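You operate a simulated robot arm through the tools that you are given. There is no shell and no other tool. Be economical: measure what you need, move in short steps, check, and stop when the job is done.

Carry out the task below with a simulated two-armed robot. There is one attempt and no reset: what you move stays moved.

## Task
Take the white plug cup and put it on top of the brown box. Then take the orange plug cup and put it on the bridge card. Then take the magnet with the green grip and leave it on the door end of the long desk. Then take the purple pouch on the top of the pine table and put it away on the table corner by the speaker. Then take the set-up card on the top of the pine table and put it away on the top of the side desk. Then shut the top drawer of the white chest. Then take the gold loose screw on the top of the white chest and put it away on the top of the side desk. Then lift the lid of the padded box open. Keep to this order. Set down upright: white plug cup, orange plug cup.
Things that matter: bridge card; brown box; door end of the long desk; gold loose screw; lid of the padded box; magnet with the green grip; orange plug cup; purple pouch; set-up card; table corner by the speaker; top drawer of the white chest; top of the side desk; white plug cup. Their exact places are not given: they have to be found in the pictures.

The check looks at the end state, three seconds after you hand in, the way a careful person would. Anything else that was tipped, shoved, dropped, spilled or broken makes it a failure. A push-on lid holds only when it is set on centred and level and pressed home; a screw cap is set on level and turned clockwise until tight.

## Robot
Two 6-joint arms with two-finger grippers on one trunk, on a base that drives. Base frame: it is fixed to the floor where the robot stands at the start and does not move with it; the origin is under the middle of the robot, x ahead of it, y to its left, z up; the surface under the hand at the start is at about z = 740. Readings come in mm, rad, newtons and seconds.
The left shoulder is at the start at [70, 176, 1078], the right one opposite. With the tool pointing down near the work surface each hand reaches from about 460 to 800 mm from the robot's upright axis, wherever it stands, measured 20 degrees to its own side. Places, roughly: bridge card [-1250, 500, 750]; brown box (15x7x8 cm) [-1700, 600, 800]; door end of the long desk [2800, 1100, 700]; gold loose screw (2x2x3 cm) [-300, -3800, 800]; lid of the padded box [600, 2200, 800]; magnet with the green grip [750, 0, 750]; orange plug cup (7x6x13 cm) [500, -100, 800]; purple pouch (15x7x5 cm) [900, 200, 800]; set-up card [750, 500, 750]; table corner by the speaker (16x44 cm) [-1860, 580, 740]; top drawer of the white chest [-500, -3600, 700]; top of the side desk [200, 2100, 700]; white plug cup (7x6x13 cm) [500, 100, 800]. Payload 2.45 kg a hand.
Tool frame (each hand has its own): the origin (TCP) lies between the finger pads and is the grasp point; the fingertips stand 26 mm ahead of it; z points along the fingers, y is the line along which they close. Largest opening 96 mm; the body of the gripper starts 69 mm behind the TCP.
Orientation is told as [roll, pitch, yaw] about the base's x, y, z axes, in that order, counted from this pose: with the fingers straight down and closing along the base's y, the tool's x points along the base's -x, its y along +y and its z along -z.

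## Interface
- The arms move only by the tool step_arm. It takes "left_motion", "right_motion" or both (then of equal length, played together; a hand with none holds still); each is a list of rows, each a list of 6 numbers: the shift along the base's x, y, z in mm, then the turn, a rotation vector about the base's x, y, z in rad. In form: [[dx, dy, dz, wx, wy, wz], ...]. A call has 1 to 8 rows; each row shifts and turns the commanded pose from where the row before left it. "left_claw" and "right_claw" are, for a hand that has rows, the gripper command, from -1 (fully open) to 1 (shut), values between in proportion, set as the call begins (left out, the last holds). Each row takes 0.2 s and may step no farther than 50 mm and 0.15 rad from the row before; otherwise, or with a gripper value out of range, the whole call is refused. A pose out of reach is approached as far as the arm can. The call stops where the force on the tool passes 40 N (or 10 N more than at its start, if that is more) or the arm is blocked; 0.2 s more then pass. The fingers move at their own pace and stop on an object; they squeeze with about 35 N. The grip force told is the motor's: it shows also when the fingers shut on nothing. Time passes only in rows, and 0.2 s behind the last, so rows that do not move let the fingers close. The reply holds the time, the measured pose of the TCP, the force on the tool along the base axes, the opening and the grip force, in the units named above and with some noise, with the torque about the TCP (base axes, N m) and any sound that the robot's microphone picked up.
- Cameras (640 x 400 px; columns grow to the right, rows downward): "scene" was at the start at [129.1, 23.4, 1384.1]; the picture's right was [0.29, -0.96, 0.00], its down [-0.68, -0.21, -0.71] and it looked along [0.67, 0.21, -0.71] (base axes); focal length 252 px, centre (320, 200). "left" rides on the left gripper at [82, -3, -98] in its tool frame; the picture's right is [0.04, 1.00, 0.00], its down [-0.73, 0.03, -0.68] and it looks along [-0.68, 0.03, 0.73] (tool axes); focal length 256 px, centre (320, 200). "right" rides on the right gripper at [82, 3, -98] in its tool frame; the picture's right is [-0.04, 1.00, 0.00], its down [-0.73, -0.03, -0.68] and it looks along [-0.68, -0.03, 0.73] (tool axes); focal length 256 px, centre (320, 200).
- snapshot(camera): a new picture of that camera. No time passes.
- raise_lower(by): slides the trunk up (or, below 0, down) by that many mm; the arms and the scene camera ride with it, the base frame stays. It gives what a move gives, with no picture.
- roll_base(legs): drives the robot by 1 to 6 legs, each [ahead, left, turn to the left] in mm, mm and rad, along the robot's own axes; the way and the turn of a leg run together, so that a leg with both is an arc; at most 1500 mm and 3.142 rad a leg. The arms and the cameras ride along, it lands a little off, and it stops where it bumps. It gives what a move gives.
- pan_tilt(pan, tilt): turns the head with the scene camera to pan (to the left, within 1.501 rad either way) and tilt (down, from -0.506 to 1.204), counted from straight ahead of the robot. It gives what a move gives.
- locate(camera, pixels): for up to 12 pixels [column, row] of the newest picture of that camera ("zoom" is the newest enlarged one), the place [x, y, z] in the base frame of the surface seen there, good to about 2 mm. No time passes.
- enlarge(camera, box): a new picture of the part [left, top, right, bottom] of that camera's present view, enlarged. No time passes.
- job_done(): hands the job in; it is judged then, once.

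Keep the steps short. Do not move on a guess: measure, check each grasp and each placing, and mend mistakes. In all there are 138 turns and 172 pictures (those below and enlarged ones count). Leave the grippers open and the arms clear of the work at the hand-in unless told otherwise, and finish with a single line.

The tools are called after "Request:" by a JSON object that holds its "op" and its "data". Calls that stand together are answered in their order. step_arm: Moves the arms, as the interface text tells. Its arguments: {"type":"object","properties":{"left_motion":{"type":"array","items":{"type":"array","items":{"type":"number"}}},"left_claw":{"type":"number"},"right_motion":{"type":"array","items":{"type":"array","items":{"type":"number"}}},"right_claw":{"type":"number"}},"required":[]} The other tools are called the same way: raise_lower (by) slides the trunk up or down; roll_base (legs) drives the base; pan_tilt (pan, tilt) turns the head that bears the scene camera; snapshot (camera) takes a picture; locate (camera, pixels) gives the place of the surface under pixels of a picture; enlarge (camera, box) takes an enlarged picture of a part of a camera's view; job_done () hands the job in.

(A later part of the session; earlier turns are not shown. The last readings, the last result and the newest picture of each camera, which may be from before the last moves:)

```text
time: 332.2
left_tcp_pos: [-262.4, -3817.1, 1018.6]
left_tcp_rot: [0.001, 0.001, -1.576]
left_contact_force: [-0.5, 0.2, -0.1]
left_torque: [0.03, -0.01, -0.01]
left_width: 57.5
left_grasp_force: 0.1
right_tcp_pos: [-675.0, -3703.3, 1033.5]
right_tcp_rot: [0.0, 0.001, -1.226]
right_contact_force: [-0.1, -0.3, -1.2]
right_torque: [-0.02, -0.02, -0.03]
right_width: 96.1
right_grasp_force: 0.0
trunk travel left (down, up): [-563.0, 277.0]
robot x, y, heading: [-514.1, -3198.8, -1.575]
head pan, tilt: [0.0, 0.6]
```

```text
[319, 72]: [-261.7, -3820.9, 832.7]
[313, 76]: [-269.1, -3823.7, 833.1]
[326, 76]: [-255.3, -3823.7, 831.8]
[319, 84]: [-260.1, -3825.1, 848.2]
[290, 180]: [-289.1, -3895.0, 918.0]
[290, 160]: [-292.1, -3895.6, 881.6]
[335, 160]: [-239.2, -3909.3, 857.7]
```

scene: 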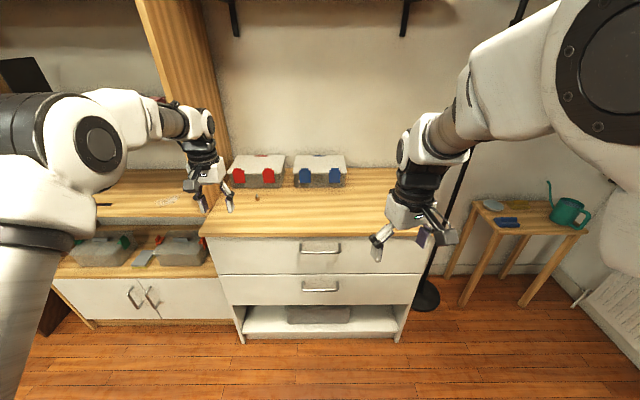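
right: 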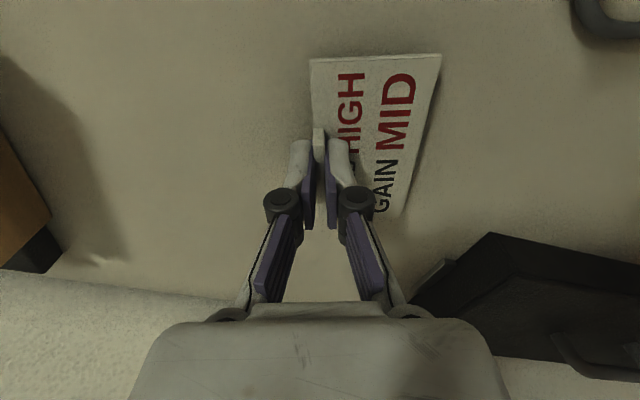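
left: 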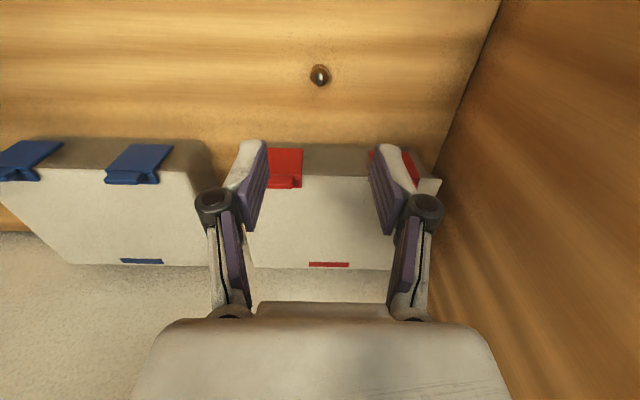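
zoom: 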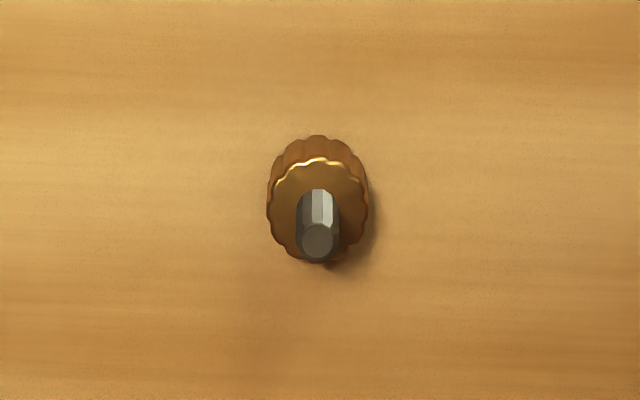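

Screw centre (−262, −3823). Lower to z 849, grip, lift.

Request:
{"op": "step_arm", "data": {"left_motion": [[0, -5, -45, 0, 0, 0], [0, 0, -45, 0, 0, 0], [0, 0, -45, 0, 0, 0], [0, 0, -25, 0, 0, 0], [0, 0, -10, 0, 0, 0], [0, 0, 0, 0, 0, 0]]}}

Request:
{"op": "step_arm", "data": {"left_motion": [[0, 0, 0, 0, 0, 0], [0, 0, 0, 0, 0, 0], [0, 0, 0, 0, 0, 0]], "left_claw": 1}}

Request:
{"op": "step_arm", "data": {"left_motion": [[0, 0, 15, 0, 0, 0], [0, 0, 40, 0, 0, 0], [0, 0, 45, 0, 0, 0], [0, 20, 45, 0, 0, 0], [0, 30, 35, 0, 0, 0]]}}

Request:
{"op": "snapshot", "data": {"camera": "left"}}

```text
time: 333.6
left_tcp_pos: [-262.7, -3823.9, 847.1]
left_tcp_rot: [0.0, 0.001, -1.578]
left_contact_force: [-0.6, 0.3, 0.4]
left_torque: [-0.01, -0.01, -0.05]
left_width: 57.6
left_grasp_force: 0.1
right_tcp_pos: [-675.0, -3701.5, 1032.1]
right_tcp_rot: [-0.001, -0.001, -1.228]
right_contact_force: [-1.0, -0.1, -0.1]
right_torque: [0.02, 0.0, 0.01]
right_width: 96.0
right_grasp_force: 0.2
trunk travel left (down, up): [-563.0, 277.0]
robot x, y, heading: [-511.7, -3200.8, -1.576]
head pan, tilt: [0.0, 0.6]
```

```text
time: 334.4
left_tcp_pos: [-262.8, -3821.5, 847.1]
left_tcp_rot: [-0.001, -0.001, -1.577]
left_contact_force: [0.0, -0.6, 1.0]
left_torque: [-0.01, 0.04, -0.02]
left_width: 17.0
left_grasp_force: 35.6
right_tcp_pos: [-673.6, -3704.7, 1032.7]
right_tcp_rot: [0.001, -0.001, -1.228]
right_contact_force: [0.9, 0.7, -0.1]
right_torque: [0.02, 0.02, 0.0]
right_width: 96.1
right_grasp_force: 0.1
trunk travel left (down, up): [-563.0, 277.0]
robot x, y, heading: [-513.8, -3199.1, -1.569]
head pan, tilt: [0.0, 0.6]
```

```text
time: 335.6
left_tcp_pos: [-263.0, -3771.3, 1029.1]
left_tcp_rot: [0.0, -0.002, -1.575]
left_contact_force: [-1.7, 0.5, 0.9]
left_torque: [-0.03, 0.0, 0.01]
left_width: 17.2
left_grasp_force: 35.3
right_tcp_pos: [-675.5, -3701.3, 1034.5]
right_tcp_rot: [0.0, -0.001, -1.226]
right_contact_force: [-0.3, 0.2, 1.0]
right_torque: [0.0, 0.02, -0.01]
right_width: 96.2
right_grasp_force: 0.1
trunk travel left (down, up): [-563.0, 277.0]
robot x, y, heading: [-509.6, -3200.2, -1.57]
head pan, tilt: [0.0, 0.6]
```

```text
66 pictures are left
```

left: 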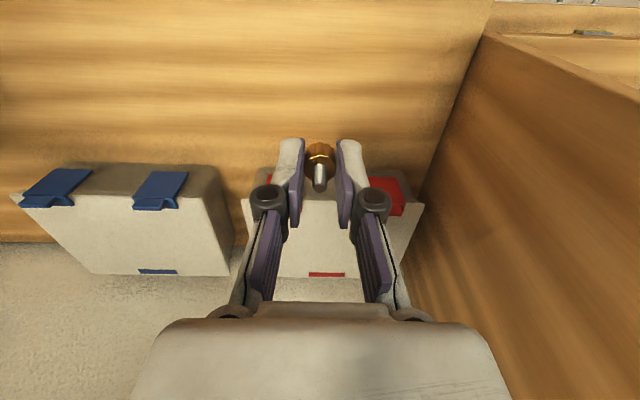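

Screw held (17 mm). I back out, turn around and drive back toward the side desk.

Request:
{"op": "roll_base", "data": {"legs": [[-650, 0, 0], [0, 0, 1.57], [0, 0, 1.53], [1200, 0, 0]]}}

Request:
{"op": "pan_tilt", "data": {"pan": 0.0, "tilt": 0.5}}

Request:
{"op": "snapshot", "data": {"camera": "scene"}}

```text
time: 352.5
left_tcp_pos: [-690.8, -757.1, 1027.1]
left_tcp_rot: [0.0, -0.001, 1.531]
left_contact_force: [0.9, 0.0, -0.3]
left_torque: [0.02, 0.02, -0.01]
left_width: 16.7
left_grasp_force: 35.0
right_tcp_pos: [-280.7, -841.1, 1032.5]
right_tcp_rot: [0.0, 0.0, 1.879]
right_contact_force: [-0.2, 0.0, -0.2]
right_torque: [-0.03, -0.01, 0.01]
right_width: 96.0
right_grasp_force: 0.1
trunk travel left (down, up): [-563.0, 277.0]
robot x, y, heading: [-461.1, -1337.7, 1.536]
head pan, tilt: [0.0, 0.6]
```

```text
time: 353.1
left_tcp_pos: [-690.5, -756.6, 1026.9]
left_tcp_rot: [0.0, 0.0, 1.531]
left_contact_force: [-0.6, 0.6, -0.5]
left_torque: [0.01, -0.02, 0.04]
left_width: 16.7
left_grasp_force: 35.0
right_tcp_pos: [-280.6, -840.6, 1031.8]
right_tcp_rot: [0.0, -0.002, 1.878]
right_contact_force: [-0.4, -0.6, -0.6]
right_torque: [-0.03, 0.02, 0.01]
right_width: 96.1
right_grasp_force: 0.1
trunk travel left (down, up): [-563.0, 277.0]
robot x, y, heading: [-461.5, -1339.3, 1.538]
head pan, tilt: [0.0, 0.499]
```

```text
65 pictures are left
```

scene: 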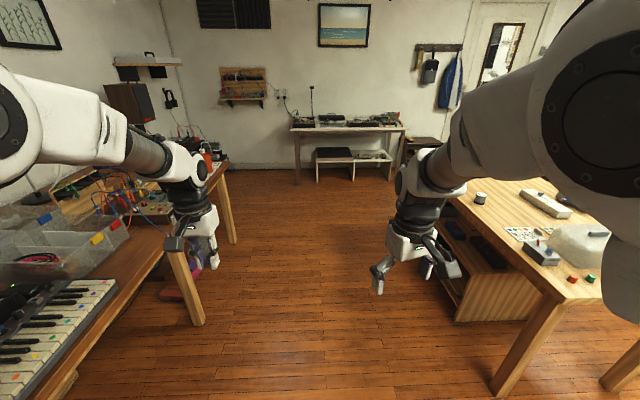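

Request:
{"op": "locate", "data": {"camera": "scene", "pixels": [[120, 300], [165, 245], [200, 320], [230, 240], [455, 315], [465, 210], [490, 385]]}}

```text
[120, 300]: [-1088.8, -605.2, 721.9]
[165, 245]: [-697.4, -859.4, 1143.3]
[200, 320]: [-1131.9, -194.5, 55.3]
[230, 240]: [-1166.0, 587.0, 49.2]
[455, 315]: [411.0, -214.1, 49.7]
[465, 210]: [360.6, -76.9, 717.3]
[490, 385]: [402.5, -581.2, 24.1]
```

The corridor is wide (x −1089…360). I drive on to the aisle and shift right to x≈240.

Request:
{"op": "roll_base", "data": {"legs": [[1245, 0, 0], [1245, 0, 0.03], [0, -620, 0]]}}

Request:
{"op": "pan_tilt", "data": {"pan": 0.1, "tilt": 0.65}}

Request:
{"op": "snapshot", "data": {"camera": "scene"}}

```text
time: 368.4
left_tcp_pos: [16.6, 1703.1, 1028.0]
left_tcp_rot: [0.001, 0.001, 1.532]
left_contact_force: [0.3, -0.6, 0.0]
left_torque: [0.01, 0.04, 0.01]
left_width: 16.8
left_grasp_force: 34.8
right_tcp_pos: [425.4, 1619.7, 1032.8]
right_tcp_rot: [0.002, -0.001, 1.88]
right_contact_force: [-0.1, 0.1, -0.4]
right_torque: [0.03, -0.04, 0.0]
right_width: 96.1
right_grasp_force: 0.1
trunk travel left (down, up): [-563.0, 277.0]
robot x, y, heading: [245.5, 1121.4, 1.533]
head pan, tilt: [0.0, 0.499]
```

```text
time: 369.1
left_tcp_pos: [16.5, 1702.5, 1027.3]
left_tcp_rot: [-0.001, 0.0, 1.531]
left_contact_force: [0.1, 0.2, -0.9]
left_torque: [-0.01, 0.0, -0.04]
left_width: 16.9
left_grasp_force: 35.4
right_tcp_pos: [426.1, 1618.2, 1032.4]
right_tcp_rot: [-0.001, 0.001, 1.879]
right_contact_force: [-0.3, 0.6, 0.4]
right_torque: [0.01, 0.0, -0.01]
right_width: 96.0
right_grasp_force: 0.1
trunk travel left (down, up): [-563.0, 277.0]
robot x, y, heading: [246.8, 1120.2, 1.535]
head pan, tilt: [0.099, 0.649]
```

```text
64 pictures are left
```

scene: 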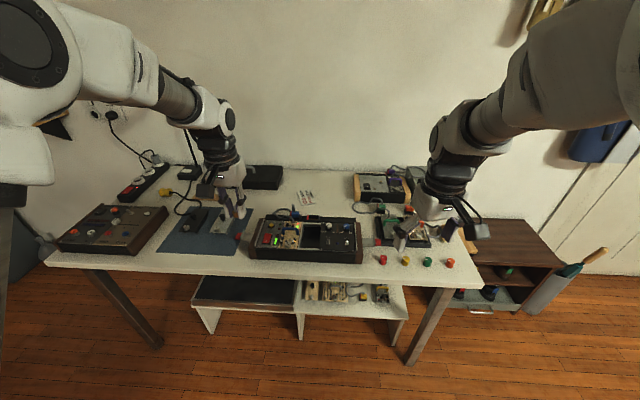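

I drive 275 mm forward, then extend the left hand to about (25, 2125).

Request:
{"op": "roll_base", "data": {"legs": [[275, 0, 0.03]]}}

Request:
{"op": "step_arm", "data": {"left_motion": [[4, 36, -20, 0, 0, 0], [4, 36, -20, 0, 0, 0], [4, 36, -20, 0, 0, 0], [4, 36, -20, 0, 0, 0], [0, 0, 0, 0, 0, 0]]}}

Request:
{"op": "snapshot", "data": {"camera": "left"}}

Request:
{"op": "enlarge", "data": {"camera": "scene", "box": [140, 130, 400, 300]}}

```text
time: 371.0
left_tcp_pos: [4.8, 1973.1, 1029.0]
left_tcp_rot: [-0.001, -0.001, 1.561]
left_contact_force: [0.4, -0.3, -0.2]
left_torque: [0.02, -0.03, 0.0]
left_width: 16.9
left_grasp_force: 34.9
right_tcp_pos: [416.8, 1902.9, 1033.0]
right_tcp_rot: [0.0, 0.0, 1.91]
right_contact_force: [0.5, 0.2, 1.1]
right_torque: [-0.04, 0.01, 0.01]
right_width: 96.0
right_grasp_force: 0.2
trunk travel left (down, up): [-563.0, 277.0]
robot x, y, heading: [254.5, 1405.1, 1.564]
head pan, tilt: [0.099, 0.649]
```

```text
time: 372.2
left_tcp_pos: [20.3, 2117.3, 948.6]
left_tcp_rot: [0.0, -0.001, 1.562]
left_contact_force: [-0.4, -0.3, 0.9]
left_torque: [0.01, -0.01, 0.0]
left_width: 16.8
left_grasp_force: 34.6
right_tcp_pos: [416.3, 1902.0, 1033.8]
right_tcp_rot: [-0.003, -0.003, 1.911]
right_contact_force: [-0.6, 0.2, 0.6]
right_torque: [0.08, -0.02, -0.01]
right_width: 96.1
right_grasp_force: 0.1
trunk travel left (down, up): [-563.0, 277.0]
robot x, y, heading: [252.6, 1399.3, 1.566]
head pan, tilt: [0.099, 0.649]
```

```text
63 pictures are left
```

left: 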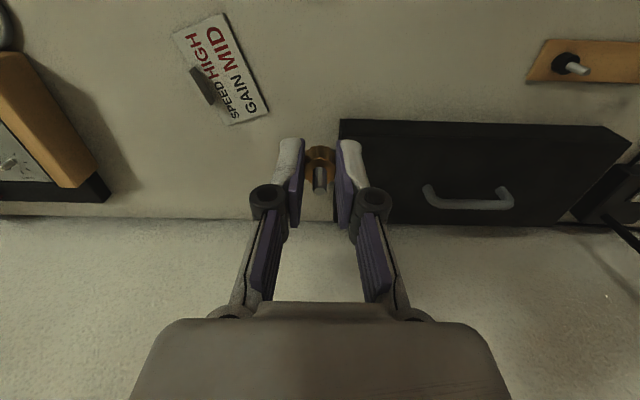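

```text
2.35 times, centred on (270, 215) of scene
```

zoom: 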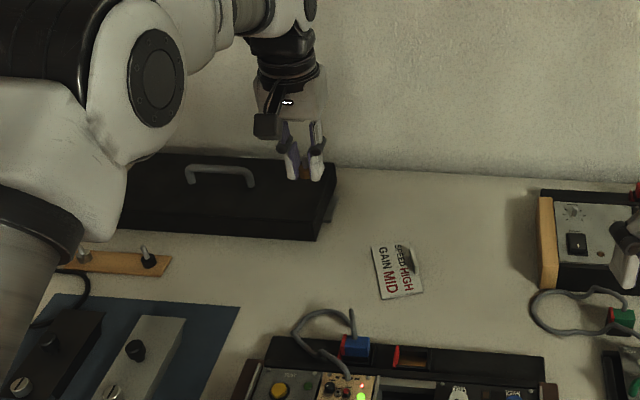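

Request:
{"op": "locate", "data": {"camera": "left", "pixels": [[345, 130], [336, 125], [330, 215], [340, 150], [268, 108], [230, 124], [260, 130], [290, 110]]}}

```text
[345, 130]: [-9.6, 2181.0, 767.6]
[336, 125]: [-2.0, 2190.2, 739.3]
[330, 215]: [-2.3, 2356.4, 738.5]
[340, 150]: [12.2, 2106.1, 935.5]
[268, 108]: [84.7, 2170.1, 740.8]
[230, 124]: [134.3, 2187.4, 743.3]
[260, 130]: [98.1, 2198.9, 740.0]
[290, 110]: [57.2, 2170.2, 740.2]
```

The case corner is at (−5, 2180), the card starts at x≈83. I shift to (40, 2117) and lower.

Request:
{"op": "step_arm", "data": {"left_motion": [[18, -5, -30, 0, 0, 0], [0, 0, -45, 0, 0, 0], [0, 0, -45, 0, 0, 0], [0, 0, -35, 0, 0, 0], [0, 0, -16, 0, 0, 0], [0, 0, -8, 0, 0, 0], [0, 0, 0, 0, 0, 0]]}}

Request:
{"op": "enlarge", "data": {"camera": "scene", "box": [200, 170, 340, 280]}}

```text
time: 373.8
left_tcp_pos: [38.5, 2111.5, 768.7]
left_tcp_rot: [-0.001, -0.003, 1.564]
left_contact_force: [0.2, 1.2, 2.9]
left_torque: [0.02, -0.06, -0.01]
left_width: 16.9
left_grasp_force: 34.8
right_tcp_pos: [417.0, 1902.6, 1033.5]
right_tcp_rot: [0.001, 0.001, 1.909]
right_contact_force: [0.3, -0.2, 0.2]
right_torque: [-0.01, 0.01, -0.01]
right_width: 96.0
right_grasp_force: 0.0
trunk travel left (down, up): [-563.0, 277.0]
robot x, y, heading: [254.7, 1405.7, 1.566]
head pan, tilt: [0.099, 0.649]
```

```text
3.64 times, centred on (270, 225) of scene
```

zoom: 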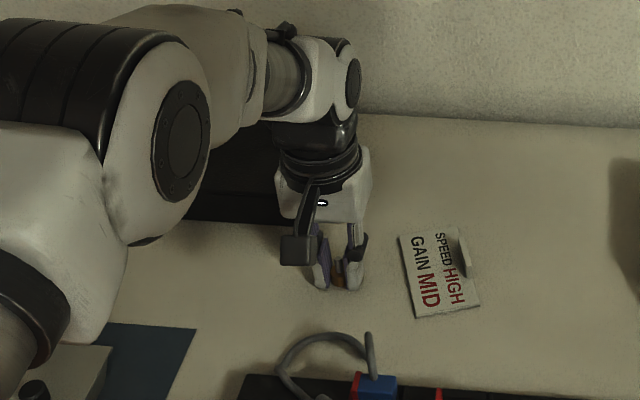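

Contact felt. I open a little, lift away and check.

Request:
{"op": "step_arm", "data": {"left_motion": [[0, 0, 0, 0, 0, 0], [0, 0, 0, 0, 0, 0], [0, 0, 25, 0, 0, 0], [0, 0, 45, 0, 0, 0], [0, 0, 45, 0, 0, 0], [0, 0, 45, 0, 0, 0], [0, -20, 45, 0, 0, 0], [0, -40, 25, 0, 0, 0]], "left_claw": 0.1}}

Request:
{"op": "enlarge", "data": {"camera": "scene", "box": [200, 170, 340, 280]}}

```text
time: 375.6
left_tcp_pos: [39.1, 2050.7, 1001.3]
left_tcp_rot: [0.0, -0.001, 1.562]
left_contact_force: [0.3, -0.5, 0.2]
left_torque: [0.03, 0.02, -0.01]
left_width: 43.3
left_grasp_force: 0.1
right_tcp_pos: [415.7, 1899.6, 1033.4]
right_tcp_rot: [-0.001, -0.003, 1.909]
right_contact_force: [0.0, -1.3, 0.0]
right_torque: [0.03, 0.0, -0.03]
right_width: 96.0
right_grasp_force: 0.0
trunk travel left (down, up): [-563.0, 277.0]
robot x, y, heading: [253.8, 1398.1, 1.569]
head pan, tilt: [0.099, 0.649]
```

```text
3.64 times, centred on (270, 225) of scene
```

zoom: 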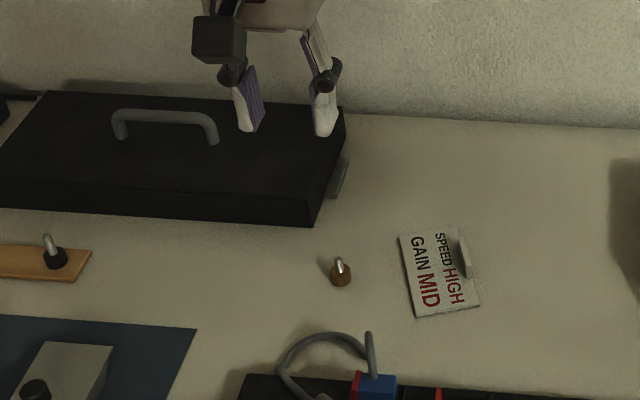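

The screw stands on the side desk. Last task: the padded box lid. I back up, move right and look.

Request:
{"op": "roll_base", "data": {"legs": [[-240, 0, 0], [0, -320, 0]]}}

Request:
{"op": "pan_tilt", "data": {"pan": 0.0, "tilt": 0.55}}

Request:
{"op": "snapshot", "data": {"camera": "scene"}}

Request:
{"op": "enlarge", "data": {"camera": "scene", "box": [200, 120, 440, 290]}}

```text
time: 379.1
left_tcp_pos: [356.3, 1813.8, 1000.3]
left_tcp_rot: [-0.001, 0.0, 1.56]
left_contact_force: [0.1, -0.8, 0.1]
left_torque: [0.01, 0.0, 0.0]
left_width: 43.1
left_grasp_force: 0.1
right_tcp_pos: [732.9, 1661.6, 1033.1]
right_tcp_rot: [-0.002, -0.001, 1.91]
right_contact_force: [-0.3, -0.4, 0.2]
right_torque: [0.01, 0.03, -0.02]
right_width: 96.1
right_grasp_force: 0.1
trunk travel left (down, up): [-563.0, 277.0]
robot x, y, heading: [566.1, 1161.0, 1.562]
head pan, tilt: [0.099, 0.649]
```

```text
time: 379.8
left_tcp_pos: [357.0, 1813.8, 998.6]
left_tcp_rot: [0.0, 0.001, 1.559]
left_contact_force: [0.6, -0.4, 0.2]
left_torque: [-0.03, -0.02, 0.05]
left_width: 43.2
left_grasp_force: 0.1
right_tcp_pos: [734.8, 1661.6, 1032.6]
right_tcp_rot: [0.001, 0.001, 1.909]
right_contact_force: [0.3, -1.0, 0.3]
right_torque: [0.0, 0.02, 0.02]
right_width: 95.8
right_grasp_force: 0.0
trunk travel left (down, up): [-563.0, 277.0]
robot x, y, heading: [571.4, 1162.7, 1.559]
head pan, tilt: [0.0, 0.55]
```

```text
59 pictures are left
```

scene: 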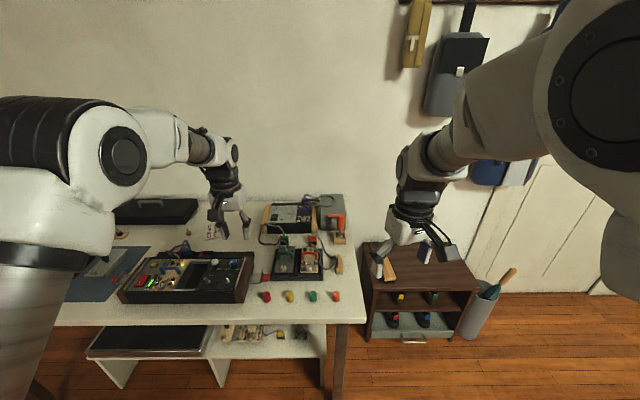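

```text
2.35 times, centred on (320, 205) of scene
```

zoom: 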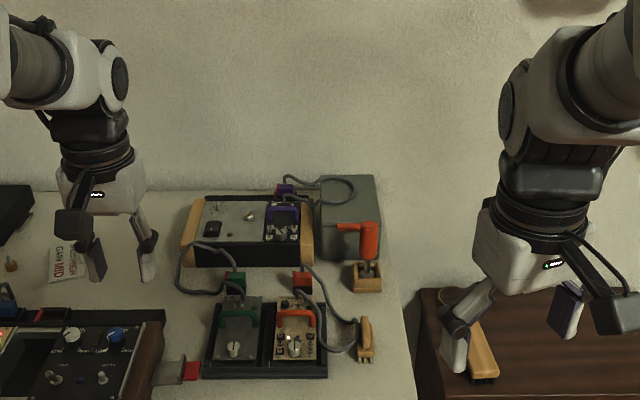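

Request:
{"op": "enlarge", "data": {"camera": "scene", "box": [300, 180, 370, 250]}}

Request:
{"op": "locate", "data": {"camera": "zoom", "pixels": [[200, 130], [260, 120], [320, 160], [220, 240], [200, 50], [330, 90], [120, 150], [310, 300], [250, 190], [190, 200], [340, 200], [300, 270]]}}

```text
5.71 times, centred on (335, 215) of scene
```

zoom: 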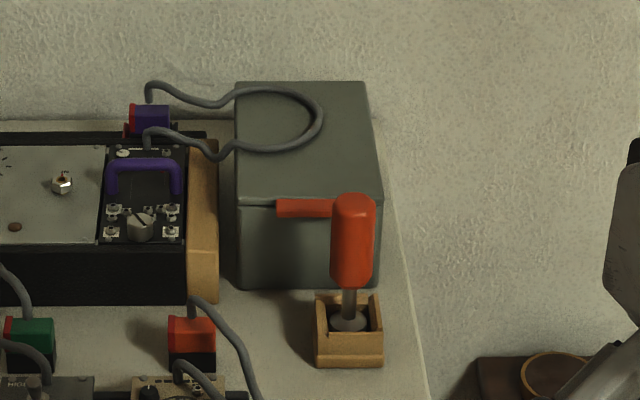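

```text
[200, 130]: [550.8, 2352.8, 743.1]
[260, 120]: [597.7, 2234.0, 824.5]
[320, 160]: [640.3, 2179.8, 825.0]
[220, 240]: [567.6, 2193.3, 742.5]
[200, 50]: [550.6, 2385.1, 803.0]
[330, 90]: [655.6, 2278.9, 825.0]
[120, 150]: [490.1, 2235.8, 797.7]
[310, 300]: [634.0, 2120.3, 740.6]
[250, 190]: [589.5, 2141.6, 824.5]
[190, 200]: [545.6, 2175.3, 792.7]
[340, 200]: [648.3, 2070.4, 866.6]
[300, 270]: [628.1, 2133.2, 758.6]
```

The grey box has a lid (top z 825) with a red tab at the front, partly behind a red-handled tool on a stand; a cable loop hangs over the lid. I drive to x≈430, y≈1390 and use the right wrist camera for a close look.

Request:
{"op": "roll_base", "data": {"legs": [[0, 140, 0], [225, 0, 0]]}}

Request:
{"op": "pan_tilt", "data": {"pan": -0.3, "tilt": 0.7}}

Request:
{"op": "snapshot", "data": {"camera": "right"}}

Request:
{"op": "enlarge", "data": {"camera": "scene", "box": [220, 100, 420, 260]}}

```text
time: 382.4
left_tcp_pos: [214.9, 2040.1, 999.2]
left_tcp_rot: [0.0, -0.001, 1.563]
left_contact_force: [0.1, 0.9, 1.0]
left_torque: [0.0, 0.04, 0.0]
left_width: 43.2
left_grasp_force: 0.0
right_tcp_pos: [591.8, 1889.5, 1033.3]
right_tcp_rot: [-0.003, 0.001, 1.911]
right_contact_force: [-0.2, -0.8, 0.2]
right_torque: [-0.01, 0.02, 0.01]
right_width: 96.0
right_grasp_force: 0.1
trunk travel left (down, up): [-563.0, 277.0]
robot x, y, heading: [430.0, 1384.8, 1.565]
head pan, tilt: [0.0, 0.55]
```

```text
time: 383.2
left_tcp_pos: [213.5, 2039.3, 999.3]
left_tcp_rot: [-0.001, -0.001, 1.563]
left_contact_force: [0.0, 0.8, -0.6]
left_torque: [-0.02, 0.01, 0.0]
left_width: 43.1
left_grasp_force: 0.0
right_tcp_pos: [592.2, 1888.4, 1032.5]
right_tcp_rot: [-0.001, 0.0, 1.912]
right_contact_force: [0.1, 0.6, 0.5]
right_torque: [-0.01, 0.02, -0.01]
right_width: 96.2
right_grasp_force: 0.1
trunk travel left (down, up): [-563.0, 277.0]
robot x, y, heading: [427.0, 1384.7, 1.56]
head pan, tilt: [-0.3, 0.7]
```

```text
56 pictures are left
```

right: 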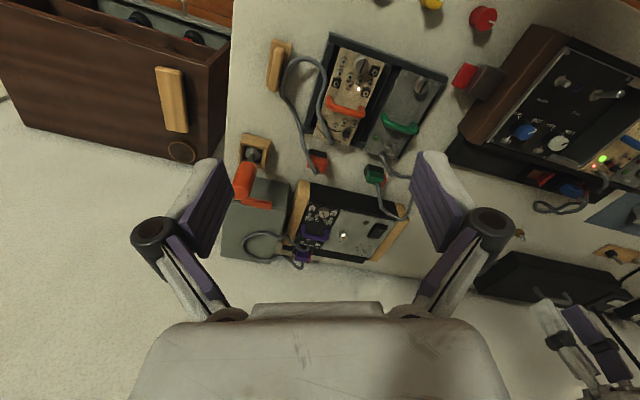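

```text
2.50 times, centred on (320, 180) of scene
```

zoom: 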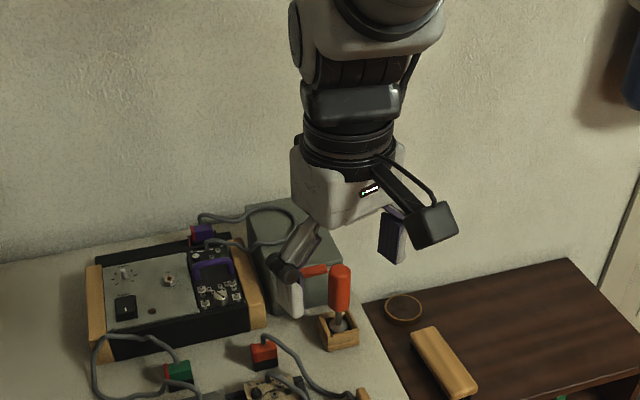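

Request:
{"op": "enlarge", "data": {"camera": "right", "box": [210, 120, 320, 280]}}

Request:
{"op": "locate", "data": {"camera": "right", "pixels": [[238, 203], [255, 203], [270, 205], [225, 215], [285, 215], [225, 255], [275, 258], [245, 180], [252, 155], [250, 203], [262, 204], [245, 210]]}}

```text
2.50 times, centred on (265, 200) of right
```

zoom: 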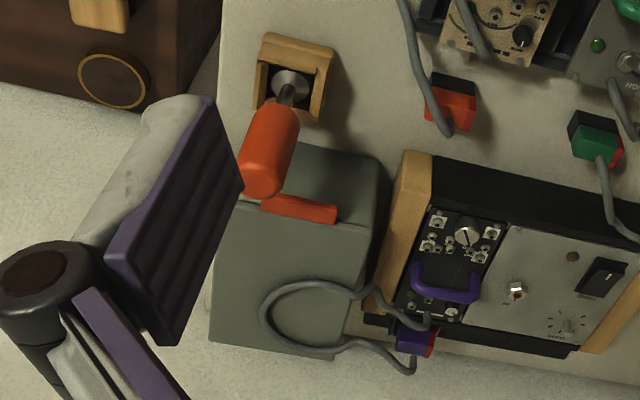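

```text
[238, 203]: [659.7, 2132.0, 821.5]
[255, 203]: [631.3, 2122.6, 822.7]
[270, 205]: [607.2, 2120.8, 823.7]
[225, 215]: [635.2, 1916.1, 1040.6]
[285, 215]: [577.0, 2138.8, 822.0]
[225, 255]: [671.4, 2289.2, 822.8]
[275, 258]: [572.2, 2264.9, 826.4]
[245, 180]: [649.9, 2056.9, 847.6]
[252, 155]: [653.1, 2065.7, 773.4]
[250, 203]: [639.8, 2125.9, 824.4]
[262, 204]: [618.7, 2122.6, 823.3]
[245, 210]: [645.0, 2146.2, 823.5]
```

I measure the holder, handle and neighbours to choose a clear approach beside the handle.

Request:
{"op": "locate", "data": {"camera": "zoom", "pixels": [[330, 60], [330, 45], [310, 115], [285, 125], [260, 170], [252, 190], [430, 100], [475, 90], [335, 215], [262, 205], [300, 195], [225, 215]]}}

Request:
{"op": "locate", "data": {"camera": "scene", "pixels": [[352, 208], [356, 206], [351, 220], [349, 228], [360, 236], [347, 234], [338, 207], [330, 222], [326, 240], [303, 215]]}}

```text
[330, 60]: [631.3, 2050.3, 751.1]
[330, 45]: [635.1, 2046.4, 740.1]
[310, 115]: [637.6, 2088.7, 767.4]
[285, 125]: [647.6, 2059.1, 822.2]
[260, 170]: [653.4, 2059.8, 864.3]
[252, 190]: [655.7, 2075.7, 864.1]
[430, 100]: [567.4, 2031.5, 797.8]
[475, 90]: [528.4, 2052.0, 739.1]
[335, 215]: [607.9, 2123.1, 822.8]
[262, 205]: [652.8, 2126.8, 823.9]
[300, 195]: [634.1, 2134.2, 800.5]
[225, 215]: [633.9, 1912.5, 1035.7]
```

```text
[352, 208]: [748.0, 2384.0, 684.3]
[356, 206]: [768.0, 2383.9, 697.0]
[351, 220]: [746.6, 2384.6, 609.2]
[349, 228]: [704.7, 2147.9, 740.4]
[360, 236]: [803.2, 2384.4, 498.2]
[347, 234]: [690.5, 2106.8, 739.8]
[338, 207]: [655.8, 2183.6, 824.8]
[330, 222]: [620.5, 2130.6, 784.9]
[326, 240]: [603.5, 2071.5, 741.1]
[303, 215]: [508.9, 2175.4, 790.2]
```

Tab: x 605–653, y≈2117–2132, top z 823; holder starts at x 631, so I will work at x≈611. First the wrist yaw (−1.91 rad) while moving up to y≈1985.

Request:
{"op": "step_arm", "data": {"right_motion": [[3, 8, 0, 0, 0, -0.147], [3, 8, 0, 0, 0, -0.147], [3, 8, 0, 0, 0, -0.147], [3, 8, 0, 0, 0, -0.147], [3, 8, 0, 0, 0, -0.147], [3, 8, 0, 0, 0, -0.147], [1, 8, 0, 0, 0, -0.147]], "right_claw": 1}}

Request:
{"op": "step_arm", "data": {"right_motion": [[0, 8, 0, 0, 0, -0.147], [0, 8, 0, 0, 0, -0.147], [0, 8, 0, 0, 0, -0.147], [0, 8, 0, 0, 0, -0.147], [0, 8, 0, 0, 0, -0.147], [0, 0, 0, 0, 0, -0.148]]}}

Request:
{"op": "step_arm", "data": {"right_motion": [[0, 0, 0, 0.15, 0, 0], [0, 0, 0, 0.15, 0, 0], [0, 0, 0, 0.15, 0, 0], [0, 0, 0, 0.15, 0, 0], [0, 0, 0, 0.15, 0, 0], [0, 0, 0, 0.035, 0, 0]]}}

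Request:
{"op": "snapshot", "data": {"camera": "right"}}

Request:
{"op": "snapshot", "data": {"camera": "scene"}}

```text
time: 384.8
left_tcp_pos: [214.3, 2041.2, 999.0]
left_tcp_rot: [0.0, 0.001, 1.563]
left_contact_force: [0.0, 0.2, -0.8]
left_torque: [0.01, 0.03, 0.0]
left_width: 43.1
left_grasp_force: 0.1
right_tcp_pos: [610.8, 1945.3, 1033.1]
right_tcp_rot: [-0.002, 0.0, 0.88]
right_contact_force: [-0.1, -0.6, -0.3]
right_torque: [-0.02, 0.02, -0.01]
right_width: 0.0
right_grasp_force: 28.8
trunk travel left (down, up): [-563.0, 277.0]
robot x, y, heading: [431.0, 1387.4, 1.567]
head pan, tilt: [-0.3, 0.7]
```

```text
time: 386.2
left_tcp_pos: [214.7, 2039.5, 999.2]
left_tcp_rot: [0.0, 0.0, 1.56]
left_contact_force: [0.8, -0.5, 0.8]
left_torque: [0.01, 0.01, -0.01]
left_width: 43.2
left_grasp_force: 0.0
right_tcp_pos: [611.6, 1985.4, 1033.8]
right_tcp_rot: [-0.002, 0.001, -0.004]
right_contact_force: [0.8, -0.3, 0.2]
right_torque: [0.02, 0.03, -0.02]
right_width: 0.1
right_grasp_force: 28.6
trunk travel left (down, up): [-563.0, 277.0]
robot x, y, heading: [428.9, 1389.8, 1.567]
head pan, tilt: [-0.3, 0.7]
```

```text
time: 387.6
left_tcp_pos: [215.1, 2040.0, 999.5]
left_tcp_rot: [0.0, 0.0, 1.561]
left_contact_force: [0.7, -0.3, -0.1]
left_torque: [0.0, 0.01, -0.03]
left_width: 43.1
left_grasp_force: 0.0
right_tcp_pos: [607.8, 1984.8, 1031.2]
right_tcp_rot: [0.712, 0.013, 0.01]
right_contact_force: [-0.5, 0.1, -1.1]
right_torque: [0.01, -0.02, -0.03]
right_width: 0.2
right_grasp_force: 29.3
right hand out of reach, approached as far as the arm can: row 5
trunk travel left (down, up): [-563.0, 277.0]
robot x, y, heading: [428.6, 1390.7, 1.567]
head pan, tilt: [-0.3, 0.7]
```

```text
53 pictures are left
```

right: 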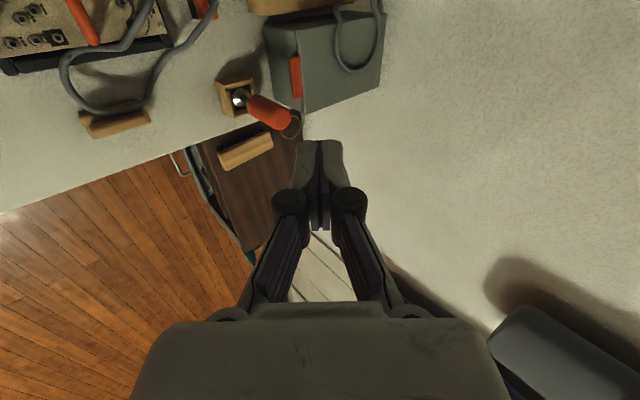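

```text
52 pictures are left
```

scene: 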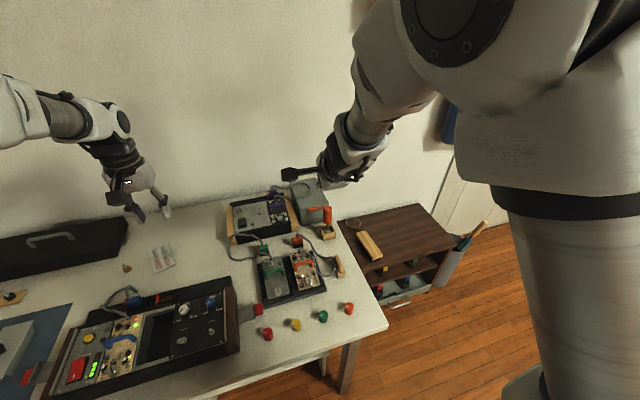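

Tilt is about 0.71 rad. I move down to a waypoint in front of the tab and watch.

Request:
{"op": "step_arm", "data": {"right_motion": [[1, 8, -40, 0, 0, 0], [1, 8, -40, 0, 0, 0], [1, 8, -40, 0, 0, 0], [0, 8, -35, 0, 0, 0], [0, 0, 0, 0, 0, 0]]}}

Request:
{"op": "enlarge", "data": {"camera": "scene", "box": [260, 120, 420, 260]}}

Request:
{"op": "snapshot", "data": {"camera": "right"}}

```text
time: 388.8
left_tcp_pos: [213.9, 2039.7, 999.5]
left_tcp_rot: [0.001, 0.001, 1.562]
left_contact_force: [0.0, 0.8, 0.1]
left_torque: [0.01, -0.02, 0.02]
left_width: 43.3
left_grasp_force: 0.0
right_tcp_pos: [594.5, 2018.3, 909.1]
right_tcp_rot: [0.708, 0.026, 0.023]
right_contact_force: [0.7, 0.6, -0.1]
right_torque: [0.01, 0.0, -0.03]
right_width: 0.0
right_grasp_force: 28.2
right hand out of reach, approached as far as the arm can: row 3, 4
trunk travel left (down, up): [-563.0, 277.0]
robot x, y, heading: [425.2, 1387.4, 1.569]
head pan, tilt: [-0.3, 0.7]
```

```text
2.86 times, centred on (340, 190) of scene
```

zoom: 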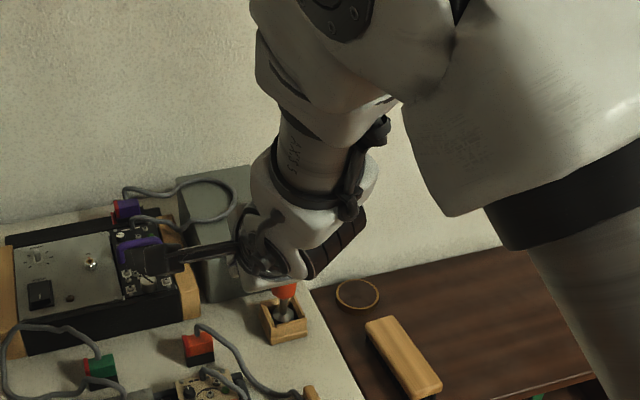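

```text
50 pictures are left
```

right: 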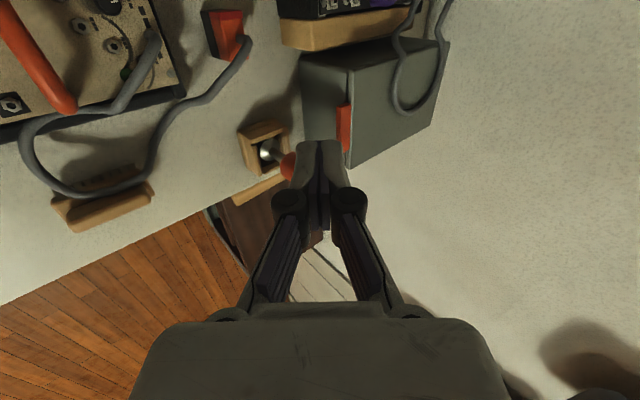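

The rolled pose is at its limit. A better way: the tab is about 48 mm wide with free ends, so the right hand can straddle it from above with default yaw (closing along x) and swing the lid, the tab pivoting in the pads. I measure the tab's ends in this picture.

Request:
{"op": "enlarge", "data": {"camera": "right", "box": [280, 60, 400, 180]}}

Request:
{"op": "locate", "data": {"camera": "right", "pixels": [[343, 108], [345, 128], [348, 149], [339, 108], [340, 130], [349, 108], [351, 130], [354, 160], [347, 72], [430, 124], [440, 45], [300, 60]]}}

```text
3.33 times, centred on (340, 120) of right
```

zoom: 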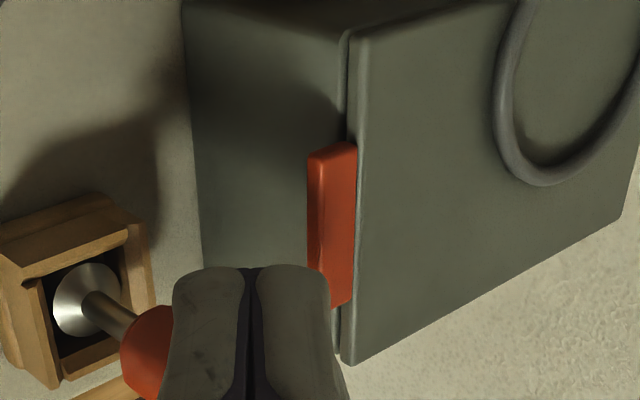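

```text
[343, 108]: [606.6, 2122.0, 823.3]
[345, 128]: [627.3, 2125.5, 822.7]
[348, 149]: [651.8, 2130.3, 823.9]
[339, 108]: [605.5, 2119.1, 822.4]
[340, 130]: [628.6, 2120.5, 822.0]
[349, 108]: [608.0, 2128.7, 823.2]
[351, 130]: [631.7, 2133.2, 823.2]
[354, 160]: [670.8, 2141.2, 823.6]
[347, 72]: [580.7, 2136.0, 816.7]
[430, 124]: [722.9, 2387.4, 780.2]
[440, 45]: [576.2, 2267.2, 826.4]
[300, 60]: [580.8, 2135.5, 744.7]
```

Tab: x 605–653, y 2117–2132, lid yawed ≈0.085 rad. I rise, level the hand and turn the yaw back to ≈1.65.

Request:
{"op": "step_arm", "data": {"right_motion": [[0, -15, 40, 0, 0, 0], [0, -15, 40, 0, 0, 0], [0, -10, 40, 0, 0, 0], [0, 0, 20, -0.15, 0, 0], [0, 0, 0, -0.15, 0, 0], [0, 0, 0, -0.15, 0, 0], [0, 0, 0, -0.15, 0, 0], [0, 0, 0, -0.15, 0, 0]]}}

Request:
{"op": "step_arm", "data": {"right_motion": [[0, 0, 0, -0.035, 0, 0], [0, 0, 0, 0, 0, 0.15], [0, 0, 0, 0, 0, 0.15], [0, 0, 0, 0, 0, 0.15], [0, 0, 0, 0, 0, 0.15], [0, 0, 0, 0, 0, 0.15], [0, 0, 0, 0, 0, 0.15], [0, 0, 0, 0, 0, 0.15]], "right_claw": -1}}

Request:
{"op": "step_arm", "data": {"right_motion": [[0, 0, 0, 0, 0, 0.15], [0, 0, 0, 0, 0, 0.15], [0, 0, 0, 0, 0, 0.15], [0, 0, 0, 0, 0, 0.15], [0, 0, 0, 0, 0, 0]]}}

```text
time: 390.6
left_tcp_pos: [214.8, 2041.1, 998.4]
left_tcp_rot: [0.0, 0.001, 1.561]
left_contact_force: [-0.5, 0.3, 0.0]
left_torque: [-0.03, 0.0, -0.03]
left_width: 43.2
left_grasp_force: 0.0
right_tcp_pos: [586.9, 1982.9, 1040.0]
right_tcp_rot: [0.043, 0.048, 0.004]
right_contact_force: [-1.0, -0.1, -0.3]
right_torque: [0.0, -0.03, -0.01]
right_width: 0.1
right_grasp_force: 27.9
right hand out of reach, approached as far as the arm can: row 4
trunk travel left (down, up): [-563.0, 277.0]
robot x, y, heading: [428.8, 1383.8, 1.566]
head pan, tilt: [-0.3, 0.7]
```

```text
time: 392.4
left_tcp_pos: [214.1, 2040.4, 1000.0]
left_tcp_rot: [0.0, 0.002, 1.561]
left_contact_force: [0.4, -0.7, 0.2]
left_torque: [-0.03, 0.03, 0.02]
left_width: 43.0
left_grasp_force: 0.1
right_tcp_pos: [586.1, 1981.9, 1038.6]
right_tcp_rot: [0.011, 0.047, 1.054]
right_contact_force: [-0.7, 0.4, 0.4]
right_torque: [0.02, 0.03, 0.01]
right_width: 96.2
right_grasp_force: 0.0
trunk travel left (down, up): [-563.0, 277.0]
robot x, y, heading: [432.4, 1384.1, 1.563]
head pan, tilt: [-0.3, 0.7]
```

```text
time: 393.6
left_tcp_pos: [215.5, 2040.2, 1000.5]
left_tcp_rot: [-0.001, -0.001, 1.563]
left_contact_force: [0.6, 0.6, -1.0]
left_torque: [0.03, 0.01, -0.01]
left_width: 43.3
left_grasp_force: 0.1
right_tcp_pos: [587.0, 1981.8, 1040.0]
right_tcp_rot: [0.01, 0.048, 1.652]
right_contact_force: [0.0, -1.3, 0.9]
right_torque: [-0.02, -0.02, 0.04]
right_width: 95.8
right_grasp_force: 0.1
trunk travel left (down, up): [-563.0, 277.0]
robot x, y, heading: [427.9, 1385.6, 1.563]
head pan, tilt: [-0.3, 0.7]
```

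I correct the small residual tilt and move above the tab at (629, 2118), z≈915.

Request:
{"op": "step_arm", "data": {"right_motion": [[10, 34, -20, 0.048, 0, 0], [10, 34, -30, 0, 0, 0], [11, 34, -30, 0, 0, 0], [11, 34, -35, 0, 0, 0], [0, 0, 0, 0, 0, 0]]}}

Request:
{"op": "snapshot", "data": {"camera": "right"}}

Request:
{"op": "enlarge", "data": {"camera": "scene", "box": [260, 120, 420, 260]}}

```text
time: 394.8
left_tcp_pos: [214.4, 2037.9, 1001.1]
left_tcp_rot: [0.002, -0.002, 1.562]
left_contact_force: [0.2, 0.0, -0.2]
left_torque: [0.07, -0.01, -0.02]
left_width: 43.1
left_grasp_force: 0.0
right_tcp_pos: [628.0, 2117.0, 926.5]
right_tcp_rot: [0.005, -0.001, 1.652]
right_contact_force: [-0.5, 0.1, 0.9]
right_torque: [0.01, -0.02, 0.03]
right_width: 95.7
right_grasp_force: 0.0
trunk travel left (down, up): [-563.0, 277.0]
robot x, y, heading: [428.9, 1385.9, 1.564]
head pan, tilt: [-0.3, 0.7]
```

```text
48 pictures are left
```

right: 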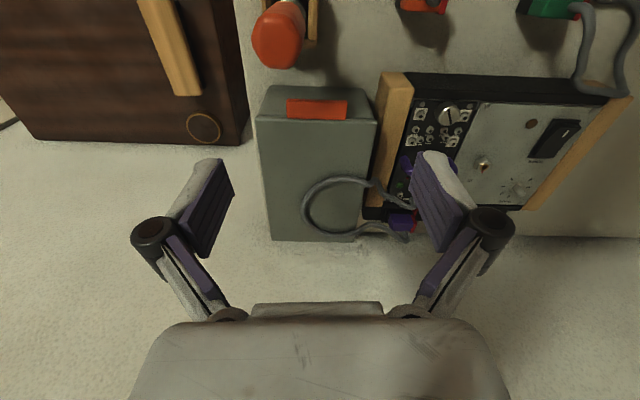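

```text
2.86 times, centred on (340, 190) of scene
```

zoom: 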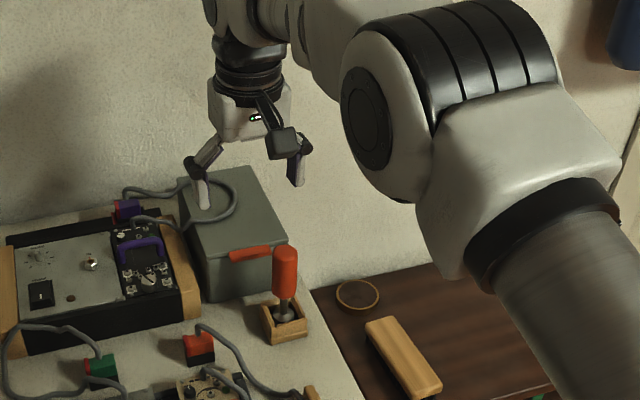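

Clear view of the tab at (287–347, 100–119). I measure its ends and front edge.

Request:
{"op": "locate", "data": {"camera": "right", "pixels": [[289, 110], [345, 111], [316, 101], [316, 110], [316, 118], [316, 124], [262, 118], [375, 122], [272, 240], [352, 240], [285, 62], [270, 88]]}}

Request:
{"op": "enlarge", "data": {"camera": "right", "box": [240, 70, 400, 170]}}

```text
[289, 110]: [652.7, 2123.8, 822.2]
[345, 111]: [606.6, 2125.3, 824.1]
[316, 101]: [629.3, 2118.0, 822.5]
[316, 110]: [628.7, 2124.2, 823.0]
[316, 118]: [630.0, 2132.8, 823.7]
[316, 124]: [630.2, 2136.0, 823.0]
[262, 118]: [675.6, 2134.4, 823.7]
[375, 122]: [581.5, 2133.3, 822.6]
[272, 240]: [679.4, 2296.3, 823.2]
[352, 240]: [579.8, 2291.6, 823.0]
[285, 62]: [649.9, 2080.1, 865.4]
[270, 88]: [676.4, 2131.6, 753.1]
```

```text
4.00 times, centred on (320, 120) of right
```

zoom: 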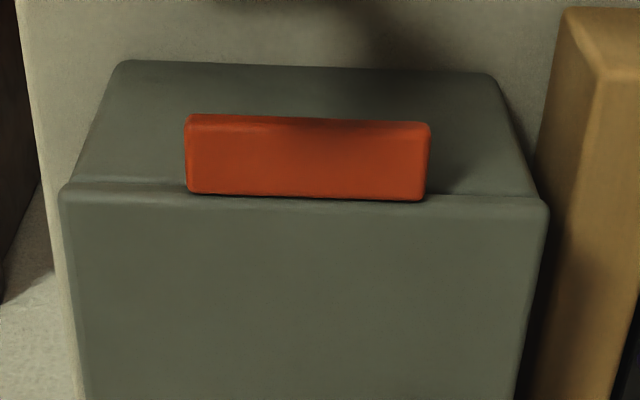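

The box is nearly square to the axes. I turn the yaw by −0.08, and lower to TCP z 833 straddling the tab.

Request:
{"op": "step_arm", "data": {"right_motion": [[1, 0, -20, 0, 0, -0.08], [0, 0, -35, 0, 0, 0], [0, 0, -28, 0, 0, 0], [0, 0, -10, 0, 0, 0], [0, 0, 0, 0, 0, 0]]}}

Request:
{"op": "snapshot", "data": {"camera": "right"}}

Request:
{"op": "enlarge", "data": {"camera": "scene", "box": [280, 140, 400, 250]}}

```text
time: 396.0
left_tcp_pos: [214.6, 2040.0, 999.8]
left_tcp_rot: [0.001, 0.0, 1.562]
left_contact_force: [-0.1, 0.3, 0.3]
left_torque: [0.0, 0.04, 0.0]
left_width: 43.1
left_grasp_force: 0.0
right_tcp_pos: [628.8, 2118.6, 831.4]
right_tcp_rot: [0.006, 0.002, 1.571]
right_contact_force: [-0.2, -0.4, -0.2]
right_torque: [-0.03, 0.0, 0.01]
right_width: 95.9
right_grasp_force: 0.0
trunk travel left (down, up): [-563.0, 277.0]
robot x, y, heading: [428.5, 1388.0, 1.57]
head pan, tilt: [-0.3, 0.7]
```

```text
45 pictures are left
```

right: 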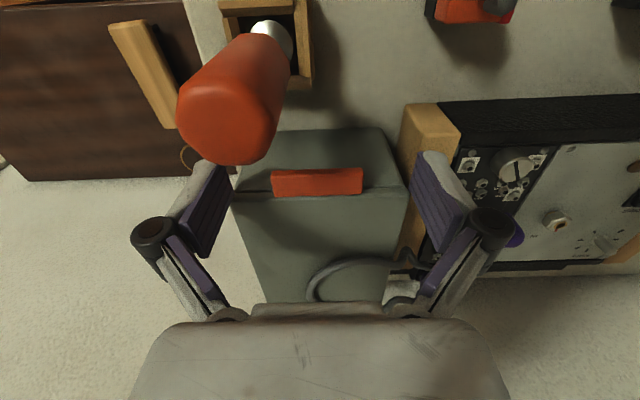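

```text
3.64 times, centred on (340, 195) of scene
```

zoom: 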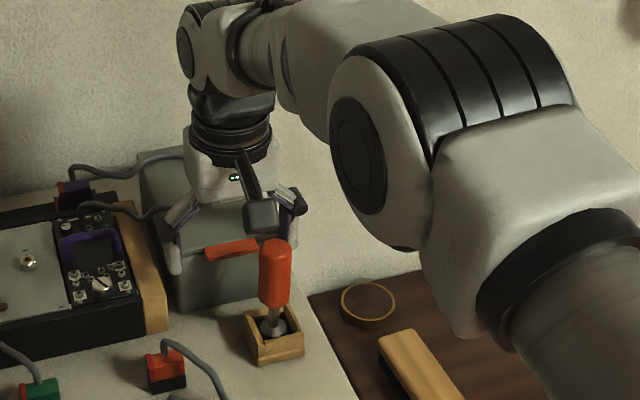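

The fingers straddle the tab, clear of the handle. I close.

Request:
{"op": "step_arm", "data": {"right_motion": [[0, 0, 0, 0, 0, 0], [0, 0, 0, 0, 0, 0], [0, 0, 0, 0, 0, 0]], "right_claw": 1}}

Request:
{"op": "snapshot", "data": {"camera": "right"}}

```text
time: 396.8
left_tcp_pos: [215.9, 2041.1, 1000.1]
left_tcp_rot: [0.003, 0.001, 1.562]
left_contact_force: [0.7, -0.6, 0.2]
left_torque: [0.01, 0.04, 0.0]
left_width: 43.1
left_grasp_force: 0.0
right_tcp_pos: [630.3, 2117.1, 831.1]
right_tcp_rot: [0.007, -0.001, 1.57]
right_contact_force: [9.8, 3.1, 4.0]
right_torque: [0.23, -0.44, -0.11]
right_width: 49.1
right_grasp_force: 44.8
trunk travel left (down, up): [-563.0, 277.0]
robot x, y, heading: [427.4, 1388.6, 1.566]
head pan, tilt: [-0.3, 0.7]
```

```text
43 pictures are left
```

right: 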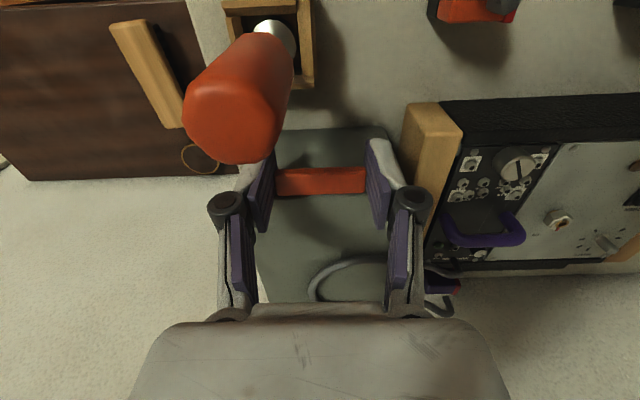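

The tab is gripped (49 mm). I swing the first 30° along the arc about the rear hinge (y≈2294, z≈820).

Request:
{"op": "step_arm", "data": {"right_motion": [[0.5, 15, 0, 0, 0, 0]]}}

```text
time: 397.3
left_tcp_pos: [215.7, 2036.0, 1002.6]
left_tcp_rot: [-0.001, -0.004, 1.561]
left_contact_force: [0.4, 0.0, 0.0]
left_torque: [-0.01, -0.02, -0.02]
left_width: 43.0
left_grasp_force: 0.1
right_tcp_pos: [631.5, 2119.8, 831.8]
right_tcp_rot: [0.004, 0.02, 1.571]
right_contact_force: [3.9, -23.3, 12.0]
right_torque: [-0.31, 0.25, 0.43]
right_width: 48.8
right_grasp_force: 44.7
trunk travel left (down, up): [-563.0, 277.0]
robot x, y, heading: [429.3, 1388.1, 1.564]
head pan, tilt: [-0.3, 0.7]
stopped in row 1 (right hand): the force on the tool passed its limit at 50 N (the readings are from after the stop); the commanded pose is now the measured one
```

That row was a slip of mine (pushed 15 mm into the box; stopped at 3 mm). I now do the proper lift arc.

Request:
{"op": "step_arm", "data": {"right_motion": [[0, -2, 4, 0, 0, 0], [0, 1, 14, 0, 0, 0], [0, 2, 14, 0, 0, 0], [0, 3.5, 14.5, 0, 0, 0], [0, 5, 14, 0, 0, 0], [0, 6, 13.5, 0, 0, 0], [0, 7, 13, 0, 0, 0]]}}

Request:
{"op": "enlarge", "data": {"camera": "scene", "box": [280, 120, 400, 250]}}

```text
time: 398.9
left_tcp_pos: [215.8, 2041.5, 999.0]
left_tcp_rot: [-0.001, 0.002, 1.563]
left_contact_force: [-0.4, 0.8, -0.5]
left_torque: [-0.01, 0.0, 0.01]
left_width: 43.2
left_grasp_force: 0.1
right_tcp_pos: [630.9, 2140.6, 910.9]
right_tcp_rot: [0.007, 0.018, 1.57]
right_contact_force: [1.0, 4.1, -11.3]
right_torque: [-1.25, -0.26, -0.06]
right_width: 48.8
right_grasp_force: 44.6
right hand out of reach, approached as far as the arm can: row 6, 7
trunk travel left (down, up): [-563.0, 277.0]
robot x, y, heading: [424.3, 1385.0, 1.566]
head pan, tilt: [-0.3, 0.7]
```

```text
3.08 times, centred on (340, 185) of scene
```

zoom: 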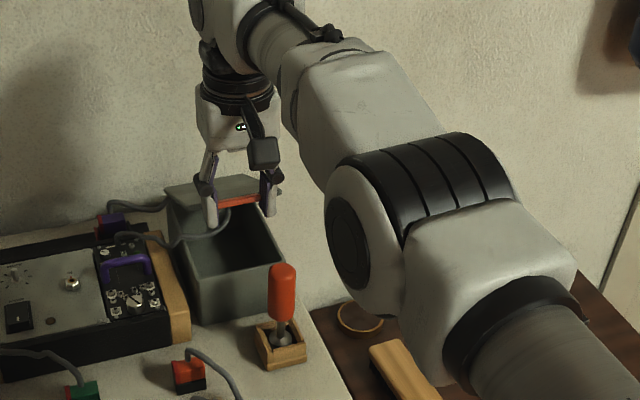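

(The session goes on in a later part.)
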